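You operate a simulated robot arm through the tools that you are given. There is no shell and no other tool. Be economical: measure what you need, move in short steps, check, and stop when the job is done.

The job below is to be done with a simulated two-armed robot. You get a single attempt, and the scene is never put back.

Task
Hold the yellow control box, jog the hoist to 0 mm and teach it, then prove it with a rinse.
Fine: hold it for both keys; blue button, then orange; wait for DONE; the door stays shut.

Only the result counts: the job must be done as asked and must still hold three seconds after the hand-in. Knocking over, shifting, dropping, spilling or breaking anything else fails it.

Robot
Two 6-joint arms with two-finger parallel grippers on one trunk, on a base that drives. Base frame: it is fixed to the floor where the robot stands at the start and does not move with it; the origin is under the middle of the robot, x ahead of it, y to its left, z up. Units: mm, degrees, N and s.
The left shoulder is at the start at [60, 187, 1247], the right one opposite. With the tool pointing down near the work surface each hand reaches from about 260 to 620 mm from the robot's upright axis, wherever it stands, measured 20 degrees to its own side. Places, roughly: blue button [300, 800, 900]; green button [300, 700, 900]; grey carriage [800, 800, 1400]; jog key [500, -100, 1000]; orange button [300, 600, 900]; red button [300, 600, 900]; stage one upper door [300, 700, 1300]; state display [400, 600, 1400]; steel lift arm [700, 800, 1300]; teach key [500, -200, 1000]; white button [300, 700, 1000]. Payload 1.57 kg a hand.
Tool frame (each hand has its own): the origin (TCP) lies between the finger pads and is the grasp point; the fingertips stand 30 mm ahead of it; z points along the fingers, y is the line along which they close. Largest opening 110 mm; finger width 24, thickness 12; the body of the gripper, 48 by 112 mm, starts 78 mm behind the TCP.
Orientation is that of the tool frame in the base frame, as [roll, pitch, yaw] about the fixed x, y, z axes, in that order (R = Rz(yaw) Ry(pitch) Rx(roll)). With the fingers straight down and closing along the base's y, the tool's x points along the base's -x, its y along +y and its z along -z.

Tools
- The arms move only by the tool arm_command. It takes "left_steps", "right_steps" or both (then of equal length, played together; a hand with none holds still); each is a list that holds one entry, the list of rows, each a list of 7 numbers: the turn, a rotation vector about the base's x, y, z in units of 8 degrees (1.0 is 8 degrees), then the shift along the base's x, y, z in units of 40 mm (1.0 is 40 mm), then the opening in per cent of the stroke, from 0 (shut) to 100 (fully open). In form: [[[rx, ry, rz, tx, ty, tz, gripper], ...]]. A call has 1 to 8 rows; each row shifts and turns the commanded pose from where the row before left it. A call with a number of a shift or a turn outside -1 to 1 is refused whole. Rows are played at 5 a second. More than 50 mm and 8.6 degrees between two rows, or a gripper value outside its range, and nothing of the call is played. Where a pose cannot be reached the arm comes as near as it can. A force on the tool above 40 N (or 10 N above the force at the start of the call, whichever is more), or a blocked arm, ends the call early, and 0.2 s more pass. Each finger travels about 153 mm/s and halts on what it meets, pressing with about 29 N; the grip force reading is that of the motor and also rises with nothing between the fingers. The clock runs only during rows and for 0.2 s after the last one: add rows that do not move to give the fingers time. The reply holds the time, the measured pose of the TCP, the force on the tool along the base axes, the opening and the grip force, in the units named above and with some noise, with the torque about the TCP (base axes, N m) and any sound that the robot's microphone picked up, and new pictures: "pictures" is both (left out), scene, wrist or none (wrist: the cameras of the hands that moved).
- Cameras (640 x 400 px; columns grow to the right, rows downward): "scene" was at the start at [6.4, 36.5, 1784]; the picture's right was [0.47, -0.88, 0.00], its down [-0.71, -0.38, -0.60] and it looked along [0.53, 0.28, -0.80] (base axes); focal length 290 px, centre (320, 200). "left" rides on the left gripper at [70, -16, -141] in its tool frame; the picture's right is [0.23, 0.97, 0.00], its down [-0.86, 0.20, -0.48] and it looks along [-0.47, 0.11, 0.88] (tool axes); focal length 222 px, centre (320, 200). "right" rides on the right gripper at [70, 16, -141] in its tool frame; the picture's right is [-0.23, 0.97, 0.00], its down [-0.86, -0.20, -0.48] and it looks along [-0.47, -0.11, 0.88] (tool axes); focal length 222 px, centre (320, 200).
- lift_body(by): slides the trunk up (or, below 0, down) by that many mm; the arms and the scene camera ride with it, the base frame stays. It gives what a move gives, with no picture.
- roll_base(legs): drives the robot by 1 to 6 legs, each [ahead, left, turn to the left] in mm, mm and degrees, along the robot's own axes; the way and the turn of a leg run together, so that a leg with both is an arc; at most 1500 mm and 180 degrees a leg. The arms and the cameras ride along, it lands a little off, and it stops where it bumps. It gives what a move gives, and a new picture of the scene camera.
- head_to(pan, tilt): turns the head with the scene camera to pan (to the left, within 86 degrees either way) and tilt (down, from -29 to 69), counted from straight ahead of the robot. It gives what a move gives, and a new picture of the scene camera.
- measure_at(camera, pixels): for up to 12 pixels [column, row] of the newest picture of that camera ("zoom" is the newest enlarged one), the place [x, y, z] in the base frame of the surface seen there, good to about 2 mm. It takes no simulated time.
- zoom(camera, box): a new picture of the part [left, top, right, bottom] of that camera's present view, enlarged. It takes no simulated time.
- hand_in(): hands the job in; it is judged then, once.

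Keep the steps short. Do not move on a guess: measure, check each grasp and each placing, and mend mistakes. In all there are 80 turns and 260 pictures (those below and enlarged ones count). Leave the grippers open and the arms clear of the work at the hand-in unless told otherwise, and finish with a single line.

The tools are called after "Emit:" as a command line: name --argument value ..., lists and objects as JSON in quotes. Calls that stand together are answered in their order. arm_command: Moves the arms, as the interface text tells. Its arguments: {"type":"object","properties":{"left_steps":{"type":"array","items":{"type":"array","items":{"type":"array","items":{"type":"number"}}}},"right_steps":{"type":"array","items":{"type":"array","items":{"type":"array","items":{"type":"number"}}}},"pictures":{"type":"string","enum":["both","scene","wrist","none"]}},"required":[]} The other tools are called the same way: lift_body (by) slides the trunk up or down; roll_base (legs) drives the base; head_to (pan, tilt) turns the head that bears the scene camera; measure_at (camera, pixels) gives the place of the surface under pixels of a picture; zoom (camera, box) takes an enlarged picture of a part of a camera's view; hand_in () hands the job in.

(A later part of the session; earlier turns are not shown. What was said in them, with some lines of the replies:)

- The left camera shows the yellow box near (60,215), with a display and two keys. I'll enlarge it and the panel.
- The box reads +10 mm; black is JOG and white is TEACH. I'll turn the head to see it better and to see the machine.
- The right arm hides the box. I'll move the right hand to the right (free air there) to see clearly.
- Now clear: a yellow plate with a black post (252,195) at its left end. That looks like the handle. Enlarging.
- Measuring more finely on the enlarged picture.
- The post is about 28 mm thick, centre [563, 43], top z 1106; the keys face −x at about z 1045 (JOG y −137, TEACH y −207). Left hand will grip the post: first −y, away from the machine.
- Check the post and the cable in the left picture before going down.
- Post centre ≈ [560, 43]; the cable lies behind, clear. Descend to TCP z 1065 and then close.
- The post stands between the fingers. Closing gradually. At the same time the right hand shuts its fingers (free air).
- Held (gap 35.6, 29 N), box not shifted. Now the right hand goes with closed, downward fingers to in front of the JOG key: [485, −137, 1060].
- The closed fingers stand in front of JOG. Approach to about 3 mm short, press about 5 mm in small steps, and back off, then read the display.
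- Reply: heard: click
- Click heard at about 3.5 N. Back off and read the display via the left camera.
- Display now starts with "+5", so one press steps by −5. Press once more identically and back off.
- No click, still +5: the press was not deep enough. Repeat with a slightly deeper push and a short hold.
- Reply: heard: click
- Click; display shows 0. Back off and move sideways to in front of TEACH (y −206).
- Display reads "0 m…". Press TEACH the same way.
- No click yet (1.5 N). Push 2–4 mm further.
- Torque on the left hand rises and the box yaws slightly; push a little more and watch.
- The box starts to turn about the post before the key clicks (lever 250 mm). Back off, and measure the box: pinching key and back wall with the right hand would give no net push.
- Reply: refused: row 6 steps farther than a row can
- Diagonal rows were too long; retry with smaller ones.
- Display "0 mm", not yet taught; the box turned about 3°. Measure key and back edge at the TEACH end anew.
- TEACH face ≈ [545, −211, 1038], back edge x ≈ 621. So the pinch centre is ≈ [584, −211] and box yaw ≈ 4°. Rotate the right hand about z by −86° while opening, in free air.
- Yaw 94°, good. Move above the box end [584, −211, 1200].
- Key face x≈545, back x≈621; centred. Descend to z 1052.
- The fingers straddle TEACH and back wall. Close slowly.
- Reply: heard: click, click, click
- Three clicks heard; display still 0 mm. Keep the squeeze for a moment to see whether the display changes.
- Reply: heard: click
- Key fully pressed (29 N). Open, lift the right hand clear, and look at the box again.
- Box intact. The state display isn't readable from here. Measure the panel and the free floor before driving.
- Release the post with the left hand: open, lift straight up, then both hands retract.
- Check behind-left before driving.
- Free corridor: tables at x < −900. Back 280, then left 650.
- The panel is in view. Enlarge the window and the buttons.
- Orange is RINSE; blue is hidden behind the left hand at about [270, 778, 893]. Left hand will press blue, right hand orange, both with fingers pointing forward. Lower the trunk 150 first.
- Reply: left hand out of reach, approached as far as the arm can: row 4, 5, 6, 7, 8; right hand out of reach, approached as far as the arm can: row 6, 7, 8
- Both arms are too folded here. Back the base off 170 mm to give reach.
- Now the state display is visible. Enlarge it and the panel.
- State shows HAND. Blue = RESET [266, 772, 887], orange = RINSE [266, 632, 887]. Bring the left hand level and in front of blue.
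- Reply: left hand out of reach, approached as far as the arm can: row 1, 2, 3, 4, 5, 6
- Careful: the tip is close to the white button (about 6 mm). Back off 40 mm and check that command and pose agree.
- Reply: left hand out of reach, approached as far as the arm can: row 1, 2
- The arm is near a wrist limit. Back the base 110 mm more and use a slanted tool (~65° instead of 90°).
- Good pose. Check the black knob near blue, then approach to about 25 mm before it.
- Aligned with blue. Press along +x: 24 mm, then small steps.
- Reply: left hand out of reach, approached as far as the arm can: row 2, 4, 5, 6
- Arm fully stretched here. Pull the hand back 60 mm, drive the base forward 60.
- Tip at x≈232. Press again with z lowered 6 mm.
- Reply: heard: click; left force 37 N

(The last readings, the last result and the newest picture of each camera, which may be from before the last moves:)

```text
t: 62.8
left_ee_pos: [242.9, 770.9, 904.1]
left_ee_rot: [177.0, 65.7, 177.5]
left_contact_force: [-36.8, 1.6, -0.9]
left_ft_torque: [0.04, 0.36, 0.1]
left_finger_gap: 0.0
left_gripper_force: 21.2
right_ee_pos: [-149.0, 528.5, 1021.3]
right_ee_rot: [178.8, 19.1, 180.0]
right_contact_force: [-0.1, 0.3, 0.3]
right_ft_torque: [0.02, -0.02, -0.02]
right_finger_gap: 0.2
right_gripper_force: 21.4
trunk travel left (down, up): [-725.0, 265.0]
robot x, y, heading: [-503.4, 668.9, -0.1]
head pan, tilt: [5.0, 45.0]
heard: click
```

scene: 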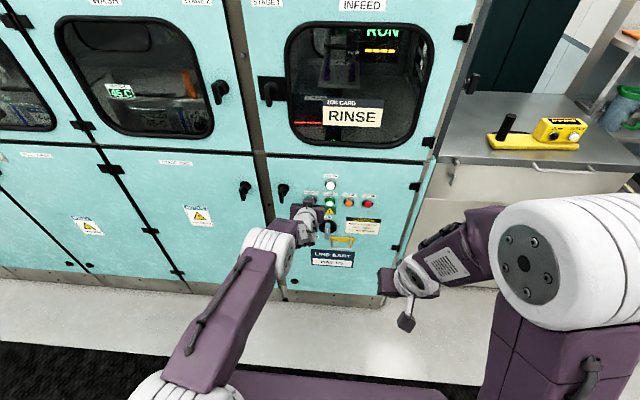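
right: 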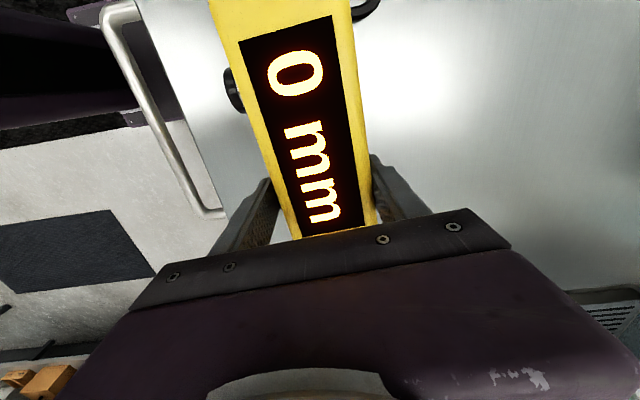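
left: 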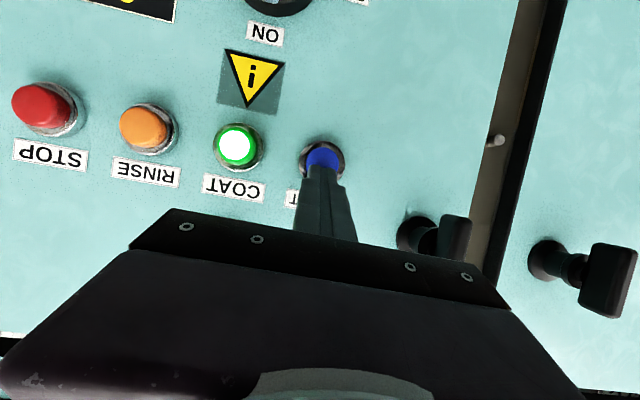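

Click; the state changed. Retract and read the display (head up a little).

Emit:
arm_command --left_steps '[[[0, 0, 0, -0.4, 0, 0, 0], [0, 0, 0, -0.8, 0, 0, 0], [0, 0, 0, -0.4, 0, 0, 0]]]' --pictures "none"

Emit:
head_to --pan 2 --tilt 36

Emit:
zoom --camera "scene" --box '[260, 50, 460, 190]'

```text
t: 63.6
left_ee_pos: [184.6, 773.1, 903.2]
left_ee_rot: [176.9, 65.9, 177.5]
left_contact_force: [-0.2, -0.4, 0.1]
left_ft_torque: [-0.02, 0.01, -0.02]
left_finger_gap: 0.2
left_gripper_force: 21.1
right_ee_pos: [-142.5, 527.9, 1020.5]
right_ee_rot: [178.8, 18.7, 180.0]
right_contact_force: [0.6, -0.2, 0.2]
right_ft_torque: [0.01, -0.02, 0.02]
right_finger_gap: 0.1
right_gripper_force: 21.0
trunk travel left (down, up): [-725.0, 265.0]
robot x, y, heading: [-499.5, 667.3, -0.0]
head pan, tilt: [5.0, 45.0]
```

```text
t: 64.3
left_ee_pos: [185.0, 773.6, 902.7]
left_ee_rot: [176.9, 65.7, 177.5]
left_contact_force: [-0.3, -1.2, 0.0]
left_ft_torque: [-0.01, 0.0, 0.0]
left_finger_gap: 0.0
left_gripper_force: 21.9
right_ee_pos: [-142.9, 528.1, 1020.7]
right_ee_rot: [178.8, 18.6, -180.0]
right_contact_force: [0.0, 0.7, 0.8]
right_ft_torque: [-0.02, 0.01, 0.03]
right_finger_gap: 0.0
right_gripper_force: 20.9
trunk travel left (down, up): [-725.0, 265.0]
robot x, y, heading: [-502.7, 669.3, -0.5]
head pan, tilt: [2.0, 36.0]
```

scene: 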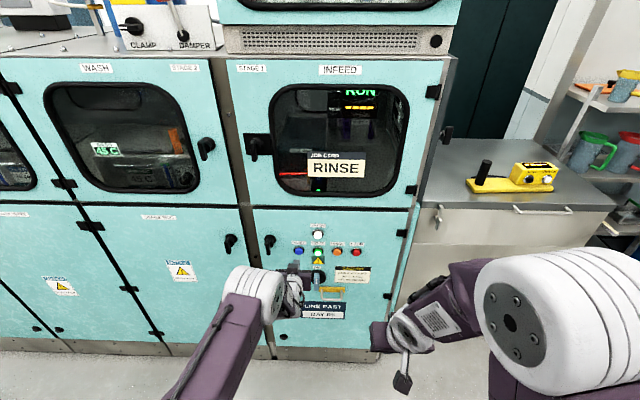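

```text
2.86 times, centred on (360, 120) of scene
```

zoom: 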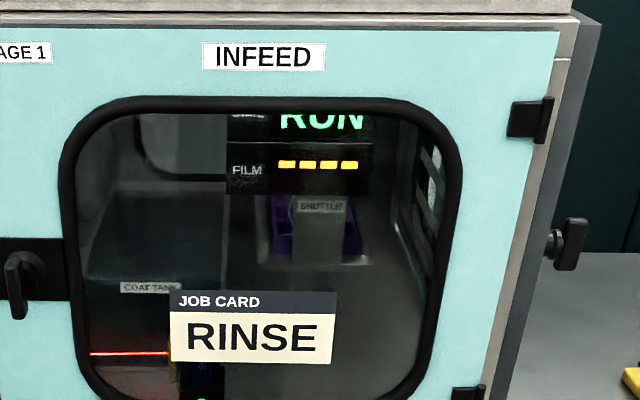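

State RUN: the shuttle is homing. Meanwhile roll the base 139 mm to the right so the left hand faces orange.

Emit:
roll_base --legs '[[0, -139, 0]]'

Emit:
zoom --camera "scene" --box '[210, 50, 410, 190]'

Emit:
zoom --camera "left" --box '[160, 60, 480, 260]'

```text
t: 65.7
left_ee_pos: [185.5, 638.8, 901.4]
left_ee_rot: [177.1, 65.7, 177.9]
left_contact_force: [-1.1, 0.7, -0.6]
left_ft_torque: [0.02, 0.03, -0.03]
left_finger_gap: 0.0
left_gripper_force: 21.3
right_ee_pos: [-142.0, 393.3, 1019.0]
right_ee_rot: [178.8, 18.6, -179.8]
right_contact_force: [-0.3, 0.4, 0.0]
right_ft_torque: [-0.01, -0.05, -0.01]
right_finger_gap: 0.0
right_gripper_force: 20.6
trunk travel left (down, up): [-725.0, 265.0]
robot x, y, heading: [-500.3, 530.4, 0.0]
head pan, tilt: [2.0, 36.0]
```

scene: 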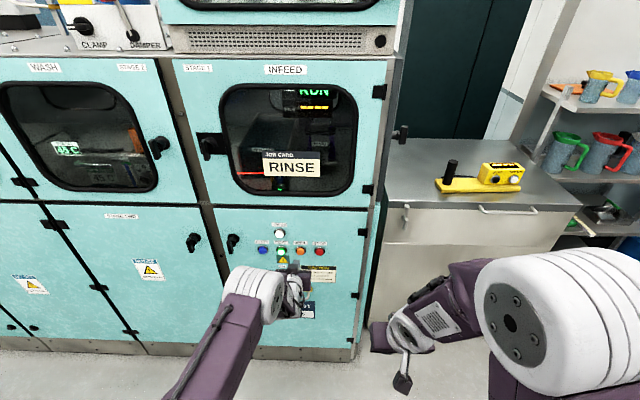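

```text
2.86 times, centred on (310, 120) of scene
```

zoom: 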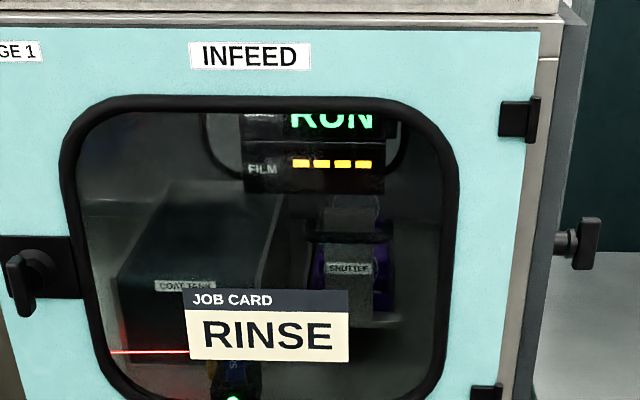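

```text
2.00 times, centred on (320, 160) of left
```

zoom: 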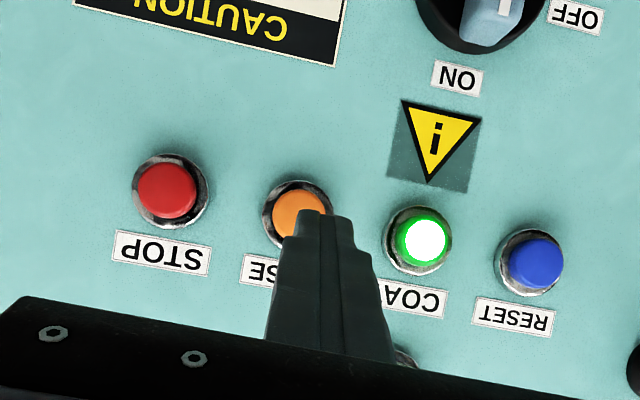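

Still RUN. Align y by −6 mm and wait 1.6 s.

Emit:
arm_command --left_steps '[[[0, 0, 0, 0, -0.16, 0, 0], [0, 0, 0, 0, 0, 0, 0], [0, 0, 0, 0, 0, 0, 0], [0, 0, 0, 0, 0, 0, 0], [0, 0, 0, 0, 0, 0, 0], [0, 0, 0, 0, 0, 0, 0], [0, 0, 0, 0, 0, 0, 0], [0, 0, 0, 0, 0, 0, 0]]]' --pictures "none"

Emit:
zoom --camera "scene" --box '[210, 50, 410, 190]'

```text
t: 67.5
left_ee_pos: [184.7, 630.6, 902.8]
left_ee_rot: [177.0, 65.7, 177.6]
left_contact_force: [-0.5, 0.2, 1.2]
left_ft_torque: [0.01, -0.01, 0.0]
left_finger_gap: 0.0
left_gripper_force: 20.8
right_ee_pos: [-143.2, 392.0, 1019.9]
right_ee_rot: [178.7, 18.7, -179.8]
right_contact_force: [1.0, 0.0, 1.0]
right_ft_torque: [0.01, 0.0, 0.0]
right_finger_gap: 0.0
right_gripper_force: 21.7
trunk travel left (down, up): [-725.0, 265.0]
robot x, y, heading: [-505.7, 529.4, 0.2]
head pan, tilt: [2.0, 36.0]
```

```text
2.86 times, centred on (310, 120) of scene
```

zoom: 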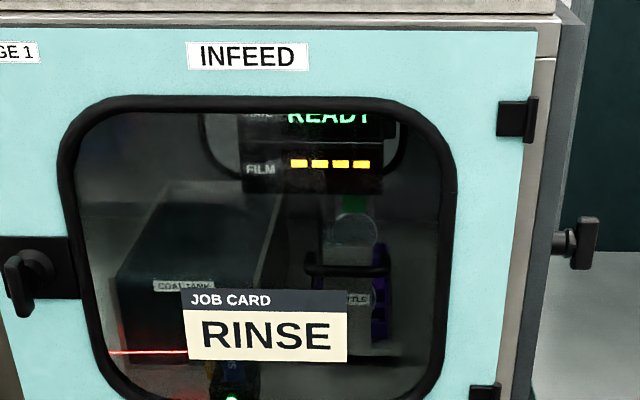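

READY. Now press orange: the tip is at x≈212, so advance about 54 mm to contact, then small steps.

Emit:
arm_command --left_steps '[[[0, 0, 0, 0.6, 0.02, -0.02, 0], [0, 0, 0, 0.6, 0, 0, 0], [0, 0, 0, 0.1, 0, 0, 0], [0, 0, 0, 0.1, 0, 0, 0], [0, 0, 0, 0.08, 0, 0, 0], [0, 0, 0, 0.05, 0, 0, 0]]]' --pictures "both"

```text
t: 68.8
left_ee_pos: [241.3, 632.6, 902.4]
left_ee_rot: [176.9, 65.6, 177.7]
left_contact_force: [-29.3, 1.0, 0.0]
left_ft_torque: [0.02, 0.18, 0.04]
left_finger_gap: 0.2
left_gripper_force: 21.3
right_ee_pos: [-146.6, 392.6, 1021.2]
right_ee_rot: [178.9, 19.0, -179.9]
right_contact_force: [0.7, -0.5, 0.1]
right_ft_torque: [0.01, 0.02, 0.01]
right_finger_gap: 0.1
right_gripper_force: 21.0
trunk travel left (down, up): [-725.0, 265.0]
robot x, y, heading: [-502.6, 528.2, -0.1]
head pan, tilt: [2.0, 36.0]
heard: click
```

scene: 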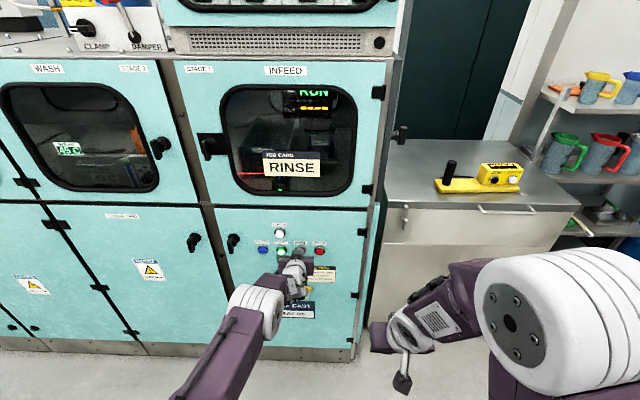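
left: 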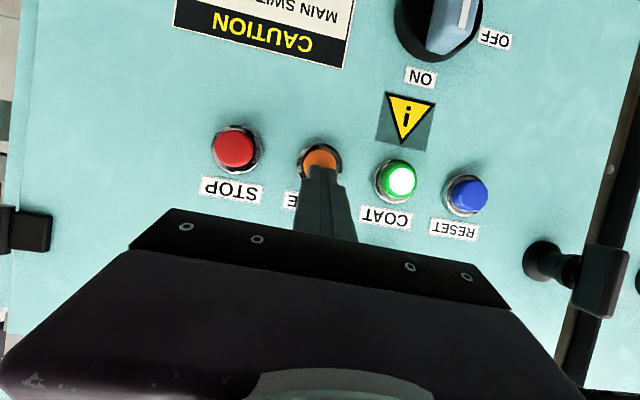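

Click and RUN. Retract straight back, well clear, then open the grippers and wait.

Emit:
arm_command --left_steps '[[[0, 0, 0, -0.5, 0, 0, 0], [0, 0, 0, -0.9, 0, 0, 0], [0, 0, 0, -0.9, 0, 0, 0], [0, 0, 0, -0.9, 0, 0, 0], [0, 0, 0, 0, 0, 0, 50], [0, 0, 0, 0, 0, 0, 100], [0, 0, 0, 0, 0, 0, 100], [0, 0, 0, 0, 0, 0, 100]]]' --right_steps '[[[0, 0, 0, 0, 0, 0, 0], [0, 0, 0, 0, 0, 0, 0], [0, 0, 0, 0, 0, 0, 0], [0, 0, 0, 0, 0, 0, 0], [0, 0, 0, 0, 0, 0, 50], [0, 0, 0, 0, 0, 0, 100], [0, 0, 0, 0, 0, 0, 100], [0, 0, 0, 0, 0, 0, 100]]]' --pictures "none"

Emit:
zoom --camera "scene" --box '[210, 50, 410, 190]'

```text
t: 70.7
left_ee_pos: [133.0, 621.5, 903.5]
left_ee_rot: [173.9, 65.3, 175.5]
left_contact_force: [0.6, 1.0, -0.4]
left_ft_torque: [0.01, 0.0, 0.01]
left_finger_gap: 109.9
left_gripper_force: 0.0
left hand out of reach, approached as far as the arm can: row 4
right_ee_pos: [-142.3, 392.1, 1019.4]
right_ee_rot: [178.8, 18.6, -179.9]
right_contact_force: [0.2, 0.3, -0.8]
right_ft_torque: [-0.05, -0.01, -0.02]
right_finger_gap: 110.2
right_gripper_force: 0.1
trunk travel left (down, up): [-725.0, 265.0]
robot x, y, heading: [-501.6, 530.9, -0.1]
head pan, tilt: [2.0, 36.0]
```

```text
2.86 times, centred on (310, 120) of scene
```

zoom: 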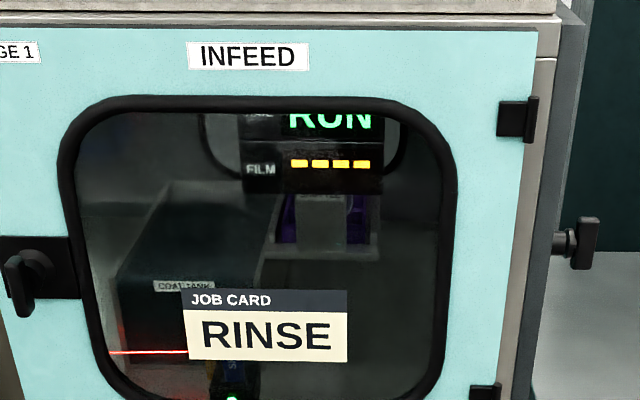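

The rinse is running. Back the base off 80 mm to be clear, then wait.

Emit:
roll_base --legs '[[-80, 0, 0]]'

Emit:
arm_command --left_steps '[[[0, 0, 0, 0, 0, 0, 100], [0, 0, 0, 0, 0, 0, 100], [0, 0, 0, 0, 0, 0, 100], [0, 0, 0, 0, 0, 0, 100], [0, 0, 0, 0, 0, 0, 100], [0, 0, 0, 0, 0, 0, 100], [0, 0, 0, 0, 0, 0, 100], [0, 0, 0, 0, 0, 0, 100]]]' --pictures "none"

Emit:
zoom --camera "scene" --box '[210, 40, 410, 180]'

```text
t: 71.7
left_ee_pos: [54.7, 621.5, 904.0]
left_ee_rot: [174.0, 65.3, 175.5]
left_contact_force: [-0.1, 0.2, -0.3]
left_ft_torque: [-0.01, 0.0, 0.0]
left_finger_gap: 109.8
left_gripper_force: 0.1
right_ee_pos: [-221.5, 392.7, 1018.8]
right_ee_rot: [178.7, 18.7, -179.8]
right_contact_force: [-0.9, -0.3, 0.0]
right_ft_torque: [0.03, -0.03, 0.01]
right_finger_gap: 110.0
right_gripper_force: 0.0
trunk travel left (down, up): [-725.0, 265.0]
robot x, y, heading: [-580.7, 531.4, -0.1]
head pan, tilt: [2.0, 36.0]
```

scene: 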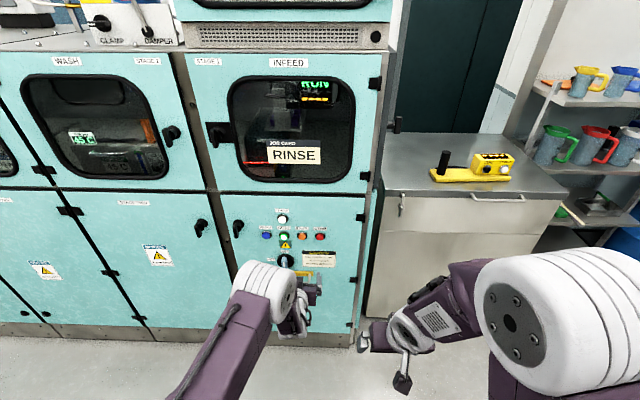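

```text
t: 73.5
left_ee_pos: [52.7, 621.1, 903.3]
left_ee_rot: [173.8, 65.2, 175.5]
left_contact_force: [-0.4, 0.6, -0.2]
left_ft_torque: [0.02, -0.01, 0.03]
left_finger_gap: 110.0
left_gripper_force: 0.0
right_ee_pos: [-221.9, 391.3, 1019.5]
right_ee_rot: [178.9, 18.7, -179.8]
right_contact_force: [0.0, 0.7, -0.3]
right_ft_torque: [-0.05, 0.02, 0.04]
right_finger_gap: 109.9
right_gripper_force: 0.1
trunk travel left (down, up): [-725.0, 265.0]
robot x, y, heading: [-581.5, 533.4, 0.1]
head pan, tilt: [2.0, 36.0]
```

```text
2.86 times, centred on (310, 110) of scene
```

zoom: 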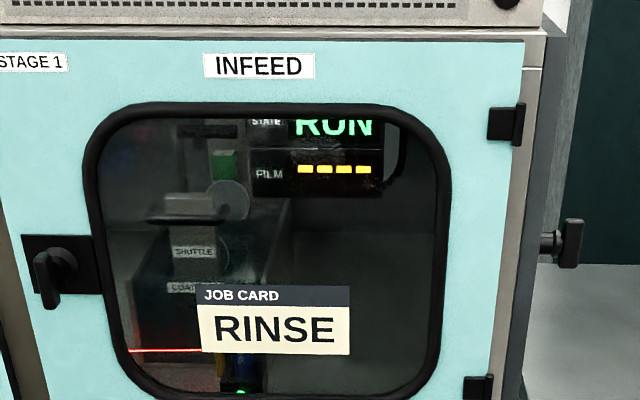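

Still RUN; keep waiting.

Emit:
arm_command --left_steps '[[[0, 0, 0, 0, 0, 0, 100], [0, 0, 0, 0, 0, 0, 100], [0, 0, 0, 0, 0, 0, 100], [0, 0, 0, 0, 0, 0, 100], [0, 0, 0, 0, 0, 0, 100], [0, 0, 0, 0, 0, 0, 100], [0, 0, 0, 0, 0, 0, 100], [0, 0, 0, 0, 0, 0, 100]]]' --pictures "none"

Emit:
arm_command --left_steps '[[[0, 0, 0, 0, 0, 0, 100], [0, 0, 0, 0, 0, 0, 100], [0, 0, 0, 0, 0, 0, 100], [0, 0, 0, 0, 0, 0, 100], [0, 0, 0, 0, 0, 0, 100], [0, 0, 0, 0, 0, 0, 100], [0, 0, 0, 0, 0, 0, 100], [0, 0, 0, 0, 0, 0, 100]]]' --pictures "none"

Emit:
zoom --camera "scene" --box '[210, 40, 410, 180]'

```text
t: 75.3
left_ee_pos: [53.9, 620.5, 904.3]
left_ee_rot: [173.8, 65.3, 175.6]
left_contact_force: [0.6, 0.4, 0.1]
left_ft_torque: [0.05, 0.0, 0.01]
left_finger_gap: 109.8
left_gripper_force: 0.1
right_ee_pos: [-222.1, 392.9, 1020.2]
right_ee_rot: [178.8, 18.7, -179.8]
right_contact_force: [-0.6, -0.8, 0.2]
right_ft_torque: [0.0, 0.02, 0.0]
right_finger_gap: 110.1
right_gripper_force: 0.0
trunk travel left (down, up): [-725.0, 265.0]
robot x, y, heading: [-583.7, 530.1, 0.3]
head pan, tilt: [2.0, 36.0]
```

```text
t: 77.1
left_ee_pos: [54.3, 620.7, 903.0]
left_ee_rot: [173.9, 65.3, 175.5]
left_contact_force: [-0.1, -0.5, -0.5]
left_ft_torque: [0.0, 0.05, -0.01]
left_finger_gap: 109.8
left_gripper_force: 0.0
right_ee_pos: [-222.0, 391.8, 1021.1]
right_ee_rot: [178.8, 18.7, -179.8]
right_contact_force: [1.1, 0.1, 0.4]
right_ft_torque: [0.0, 0.01, 0.02]
right_finger_gap: 109.8
right_gripper_force: 0.1
trunk travel left (down, up): [-725.0, 265.0]
robot x, y, heading: [-583.3, 528.8, 0.3]
head pan, tilt: [2.0, 36.0]
```

```text
2.86 times, centred on (310, 110) of scene
```

zoom: 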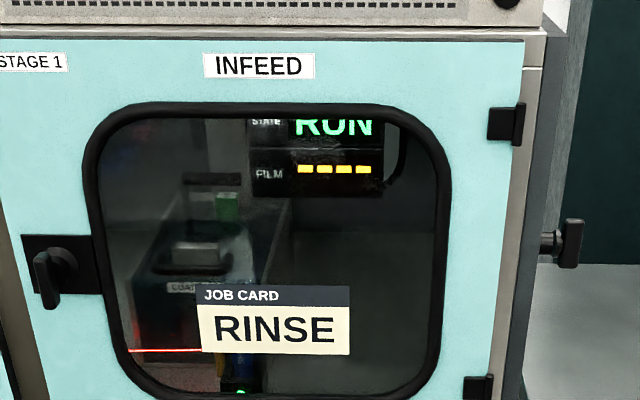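

The shuttle is dipping. Continue waiting.

Emit:
arm_command --left_steps '[[[0, 0, 0, 0, 0, 0, 100], [0, 0, 0, 0, 0, 0, 100], [0, 0, 0, 0, 0, 0, 100], [0, 0, 0, 0, 0, 0, 100], [0, 0, 0, 0, 0, 0, 100], [0, 0, 0, 0, 0, 0, 100], [0, 0, 0, 0, 0, 0, 100], [0, 0, 0, 0, 0, 0, 100]]]' --pictures "none"

Emit:
arm_command --left_steps '[[[0, 0, 0, 0, 0, 0, 100], [0, 0, 0, 0, 0, 0, 100], [0, 0, 0, 0, 0, 0, 100], [0, 0, 0, 0, 0, 0, 100], [0, 0, 0, 0, 0, 0, 100], [0, 0, 0, 0, 0, 0, 100], [0, 0, 0, 0, 0, 0, 100], [0, 0, 0, 0, 0, 0, 100]]]' --pictures "none"

Emit:
arm_command --left_steps '[[[0, 0, 0, 0, 0, 0, 100], [0, 0, 0, 0, 0, 0, 100], [0, 0, 0, 0, 0, 0, 100], [0, 0, 0, 0, 0, 0, 100], [0, 0, 0, 0, 0, 0, 100], [0, 0, 0, 0, 0, 0, 100], [0, 0, 0, 0, 0, 0, 100], [0, 0, 0, 0, 0, 0, 100]]]' --pictures "none"

Emit:
zoom --camera "scene" --box '[210, 40, 410, 180]'

```text
t: 78.9
left_ee_pos: [54.4, 620.3, 904.0]
left_ee_rot: [173.9, 65.3, 175.5]
left_contact_force: [0.2, 0.1, -0.1]
left_ft_torque: [0.01, -0.03, 0.02]
left_finger_gap: 110.1
left_gripper_force: 0.0
right_ee_pos: [-221.2, 391.7, 1019.2]
right_ee_rot: [178.8, 18.7, -179.8]
right_contact_force: [0.3, -0.7, -0.4]
right_ft_torque: [0.02, -0.02, -0.02]
right_finger_gap: 109.8
right_gripper_force: 0.0
trunk travel left (down, up): [-725.0, 265.0]
robot x, y, heading: [-582.8, 529.3, 0.0]
head pan, tilt: [2.0, 36.0]
```

```text
t: 80.7
left_ee_pos: [53.1, 620.9, 903.8]
left_ee_rot: [173.9, 65.2, 175.5]
left_contact_force: [-0.5, 0.7, -0.3]
left_ft_torque: [-0.01, -0.01, 0.02]
left_finger_gap: 110.2
left_gripper_force: 0.1
right_ee_pos: [-221.2, 392.4, 1020.2]
right_ee_rot: [178.8, 18.6, -179.7]
right_contact_force: [0.3, 0.3, 0.0]
right_ft_torque: [0.01, 0.01, -0.01]
right_finger_gap: 110.0
right_gripper_force: 0.1
trunk travel left (down, up): [-725.0, 265.0]
robot x, y, heading: [-579.8, 526.7, 0.3]
head pan, tilt: [2.0, 36.0]
```

```text
t: 82.5
left_ee_pos: [54.0, 619.9, 903.4]
left_ee_rot: [173.9, 65.4, 175.5]
left_contact_force: [-0.4, -0.8, 0.0]
left_ft_torque: [0.0, -0.03, 0.01]
left_finger_gap: 109.9
left_gripper_force: 0.1
right_ee_pos: [-222.0, 392.8, 1020.3]
right_ee_rot: [178.8, 18.8, -179.8]
right_contact_force: [0.7, 0.6, -0.1]
right_ft_torque: [-0.02, 0.01, -0.01]
right_finger_gap: 109.8
right_gripper_force: 0.1
trunk travel left (down, up): [-725.0, 265.0]
robot x, y, heading: [-577.3, 530.7, 0.1]
head pan, tilt: [2.0, 36.0]
```

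```text
2.86 times, centred on (310, 110) of scene
```

zoom: 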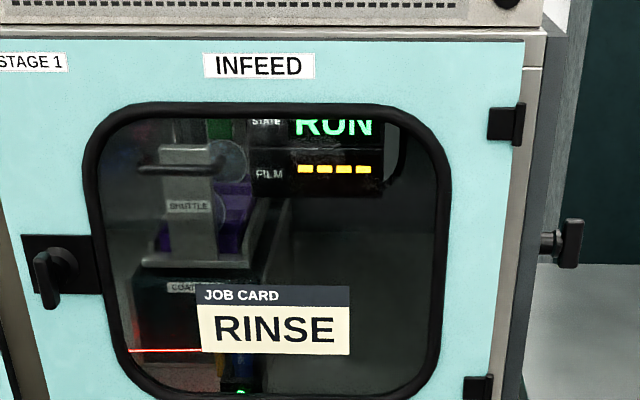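

It has risen again; wait on.

Emit:
arm_command --left_steps '[[[0, 0, 0, 0, 0, 0, 100], [0, 0, 0, 0, 0, 0, 100], [0, 0, 0, 0, 0, 0, 100], [0, 0, 0, 0, 0, 0, 100], [0, 0, 0, 0, 0, 0, 100], [0, 0, 0, 0, 0, 0, 100], [0, 0, 0, 0, 0, 0, 100], [0, 0, 0, 0, 0, 0, 100]]]' --pictures "none"

Emit:
arm_command --left_steps '[[[0, 0, 0, 0, 0, 0, 100], [0, 0, 0, 0, 0, 0, 100], [0, 0, 0, 0, 0, 0, 100], [0, 0, 0, 0, 0, 0, 100], [0, 0, 0, 0, 0, 0, 100], [0, 0, 0, 0, 0, 0, 100], [0, 0, 0, 0, 0, 0, 100], [0, 0, 0, 0, 0, 0, 100]]]' --pictures "none"

Emit:
zoom --camera "scene" --box '[210, 40, 410, 180]'

```text
t: 84.3
left_ee_pos: [53.4, 621.1, 903.9]
left_ee_rot: [173.8, 65.3, 175.6]
left_contact_force: [-0.1, 0.6, 0.1]
left_ft_torque: [0.05, -0.01, 0.02]
left_finger_gap: 110.0
left_gripper_force: 0.0
right_ee_pos: [-221.9, 392.7, 1018.7]
right_ee_rot: [178.8, 18.7, -179.8]
right_contact_force: [0.4, 0.6, 0.0]
right_ft_torque: [-0.02, 0.03, 0.0]
right_finger_gap: 110.1
right_gripper_force: 0.0
trunk travel left (down, up): [-725.0, 265.0]
robot x, y, heading: [-580.8, 529.6, 0.3]
head pan, tilt: [2.0, 36.0]
```

```text
t: 86.1
left_ee_pos: [54.5, 620.8, 903.6]
left_ee_rot: [173.8, 65.3, 175.4]
left_contact_force: [-0.2, 0.2, -0.8]
left_ft_torque: [-0.03, 0.03, 0.04]
left_finger_gap: 109.9
left_gripper_force: 0.0
right_ee_pos: [-222.0, 392.8, 1020.1]
right_ee_rot: [178.8, 18.7, -179.8]
right_contact_force: [0.5, -0.6, -0.3]
right_ft_torque: [-0.01, -0.01, 0.03]
right_finger_gap: 110.0
right_gripper_force: 0.0
trunk travel left (down, up): [-725.0, 265.0]
robot x, y, heading: [-581.3, 528.8, 0.2]
head pan, tilt: [2.0, 36.0]
```

```text
2.86 times, centred on (310, 110) of scene
```

zoom: 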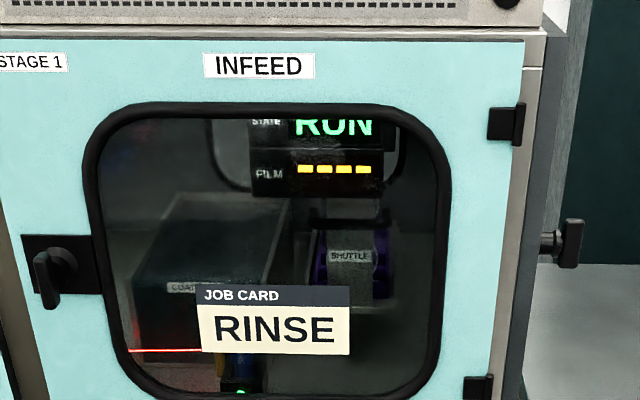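

The shuttle is returning to infeed. A bit more.

Emit:
arm_command --left_steps '[[[0, 0, 0, 0, 0, 0, 100], [0, 0, 0, 0, 0, 0, 100], [0, 0, 0, 0, 0, 0, 100], [0, 0, 0, 0, 0, 0, 100], [0, 0, 0, 0, 0, 0, 100], [0, 0, 0, 0, 0, 0, 100], [0, 0, 0, 0, 0, 0, 100], [0, 0, 0, 0, 0, 0, 100]]]' --pictures "none"

Emit:
zoom --camera "scene" --box '[210, 40, 410, 180]'

```text
t: 87.9
left_ee_pos: [53.8, 620.5, 904.0]
left_ee_rot: [173.9, 65.3, 175.5]
left_contact_force: [0.0, -0.8, 0.1]
left_ft_torque: [-0.03, -0.02, -0.04]
left_finger_gap: 109.9
left_gripper_force: 0.1
right_ee_pos: [-221.5, 391.4, 1019.8]
right_ee_rot: [178.8, 18.7, -179.7]
right_contact_force: [-0.4, 1.4, -0.1]
right_ft_torque: [-0.05, 0.02, -0.03]
right_finger_gap: 110.2
right_gripper_force: 0.1
trunk travel left (down, up): [-725.0, 265.0]
robot x, y, heading: [-582.9, 532.5, 0.2]
head pan, tilt: [2.0, 36.0]
```

```text
2.86 times, centred on (310, 110) of scene
```

zoom: 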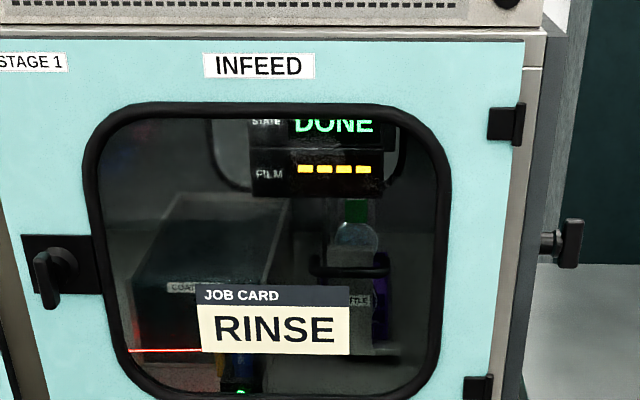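

DONE is shown, the door is shut, the arms are clear and the grippers open. Handing in.

Emit:
hand_in

```text
The job is handed in.
```

The hoist was jogged to 0 mm and TEACH pressed with the box held (no taught message shows on it), then RESET and RINSE ran to DONE with the door shut; the box turned about 4° on the table.
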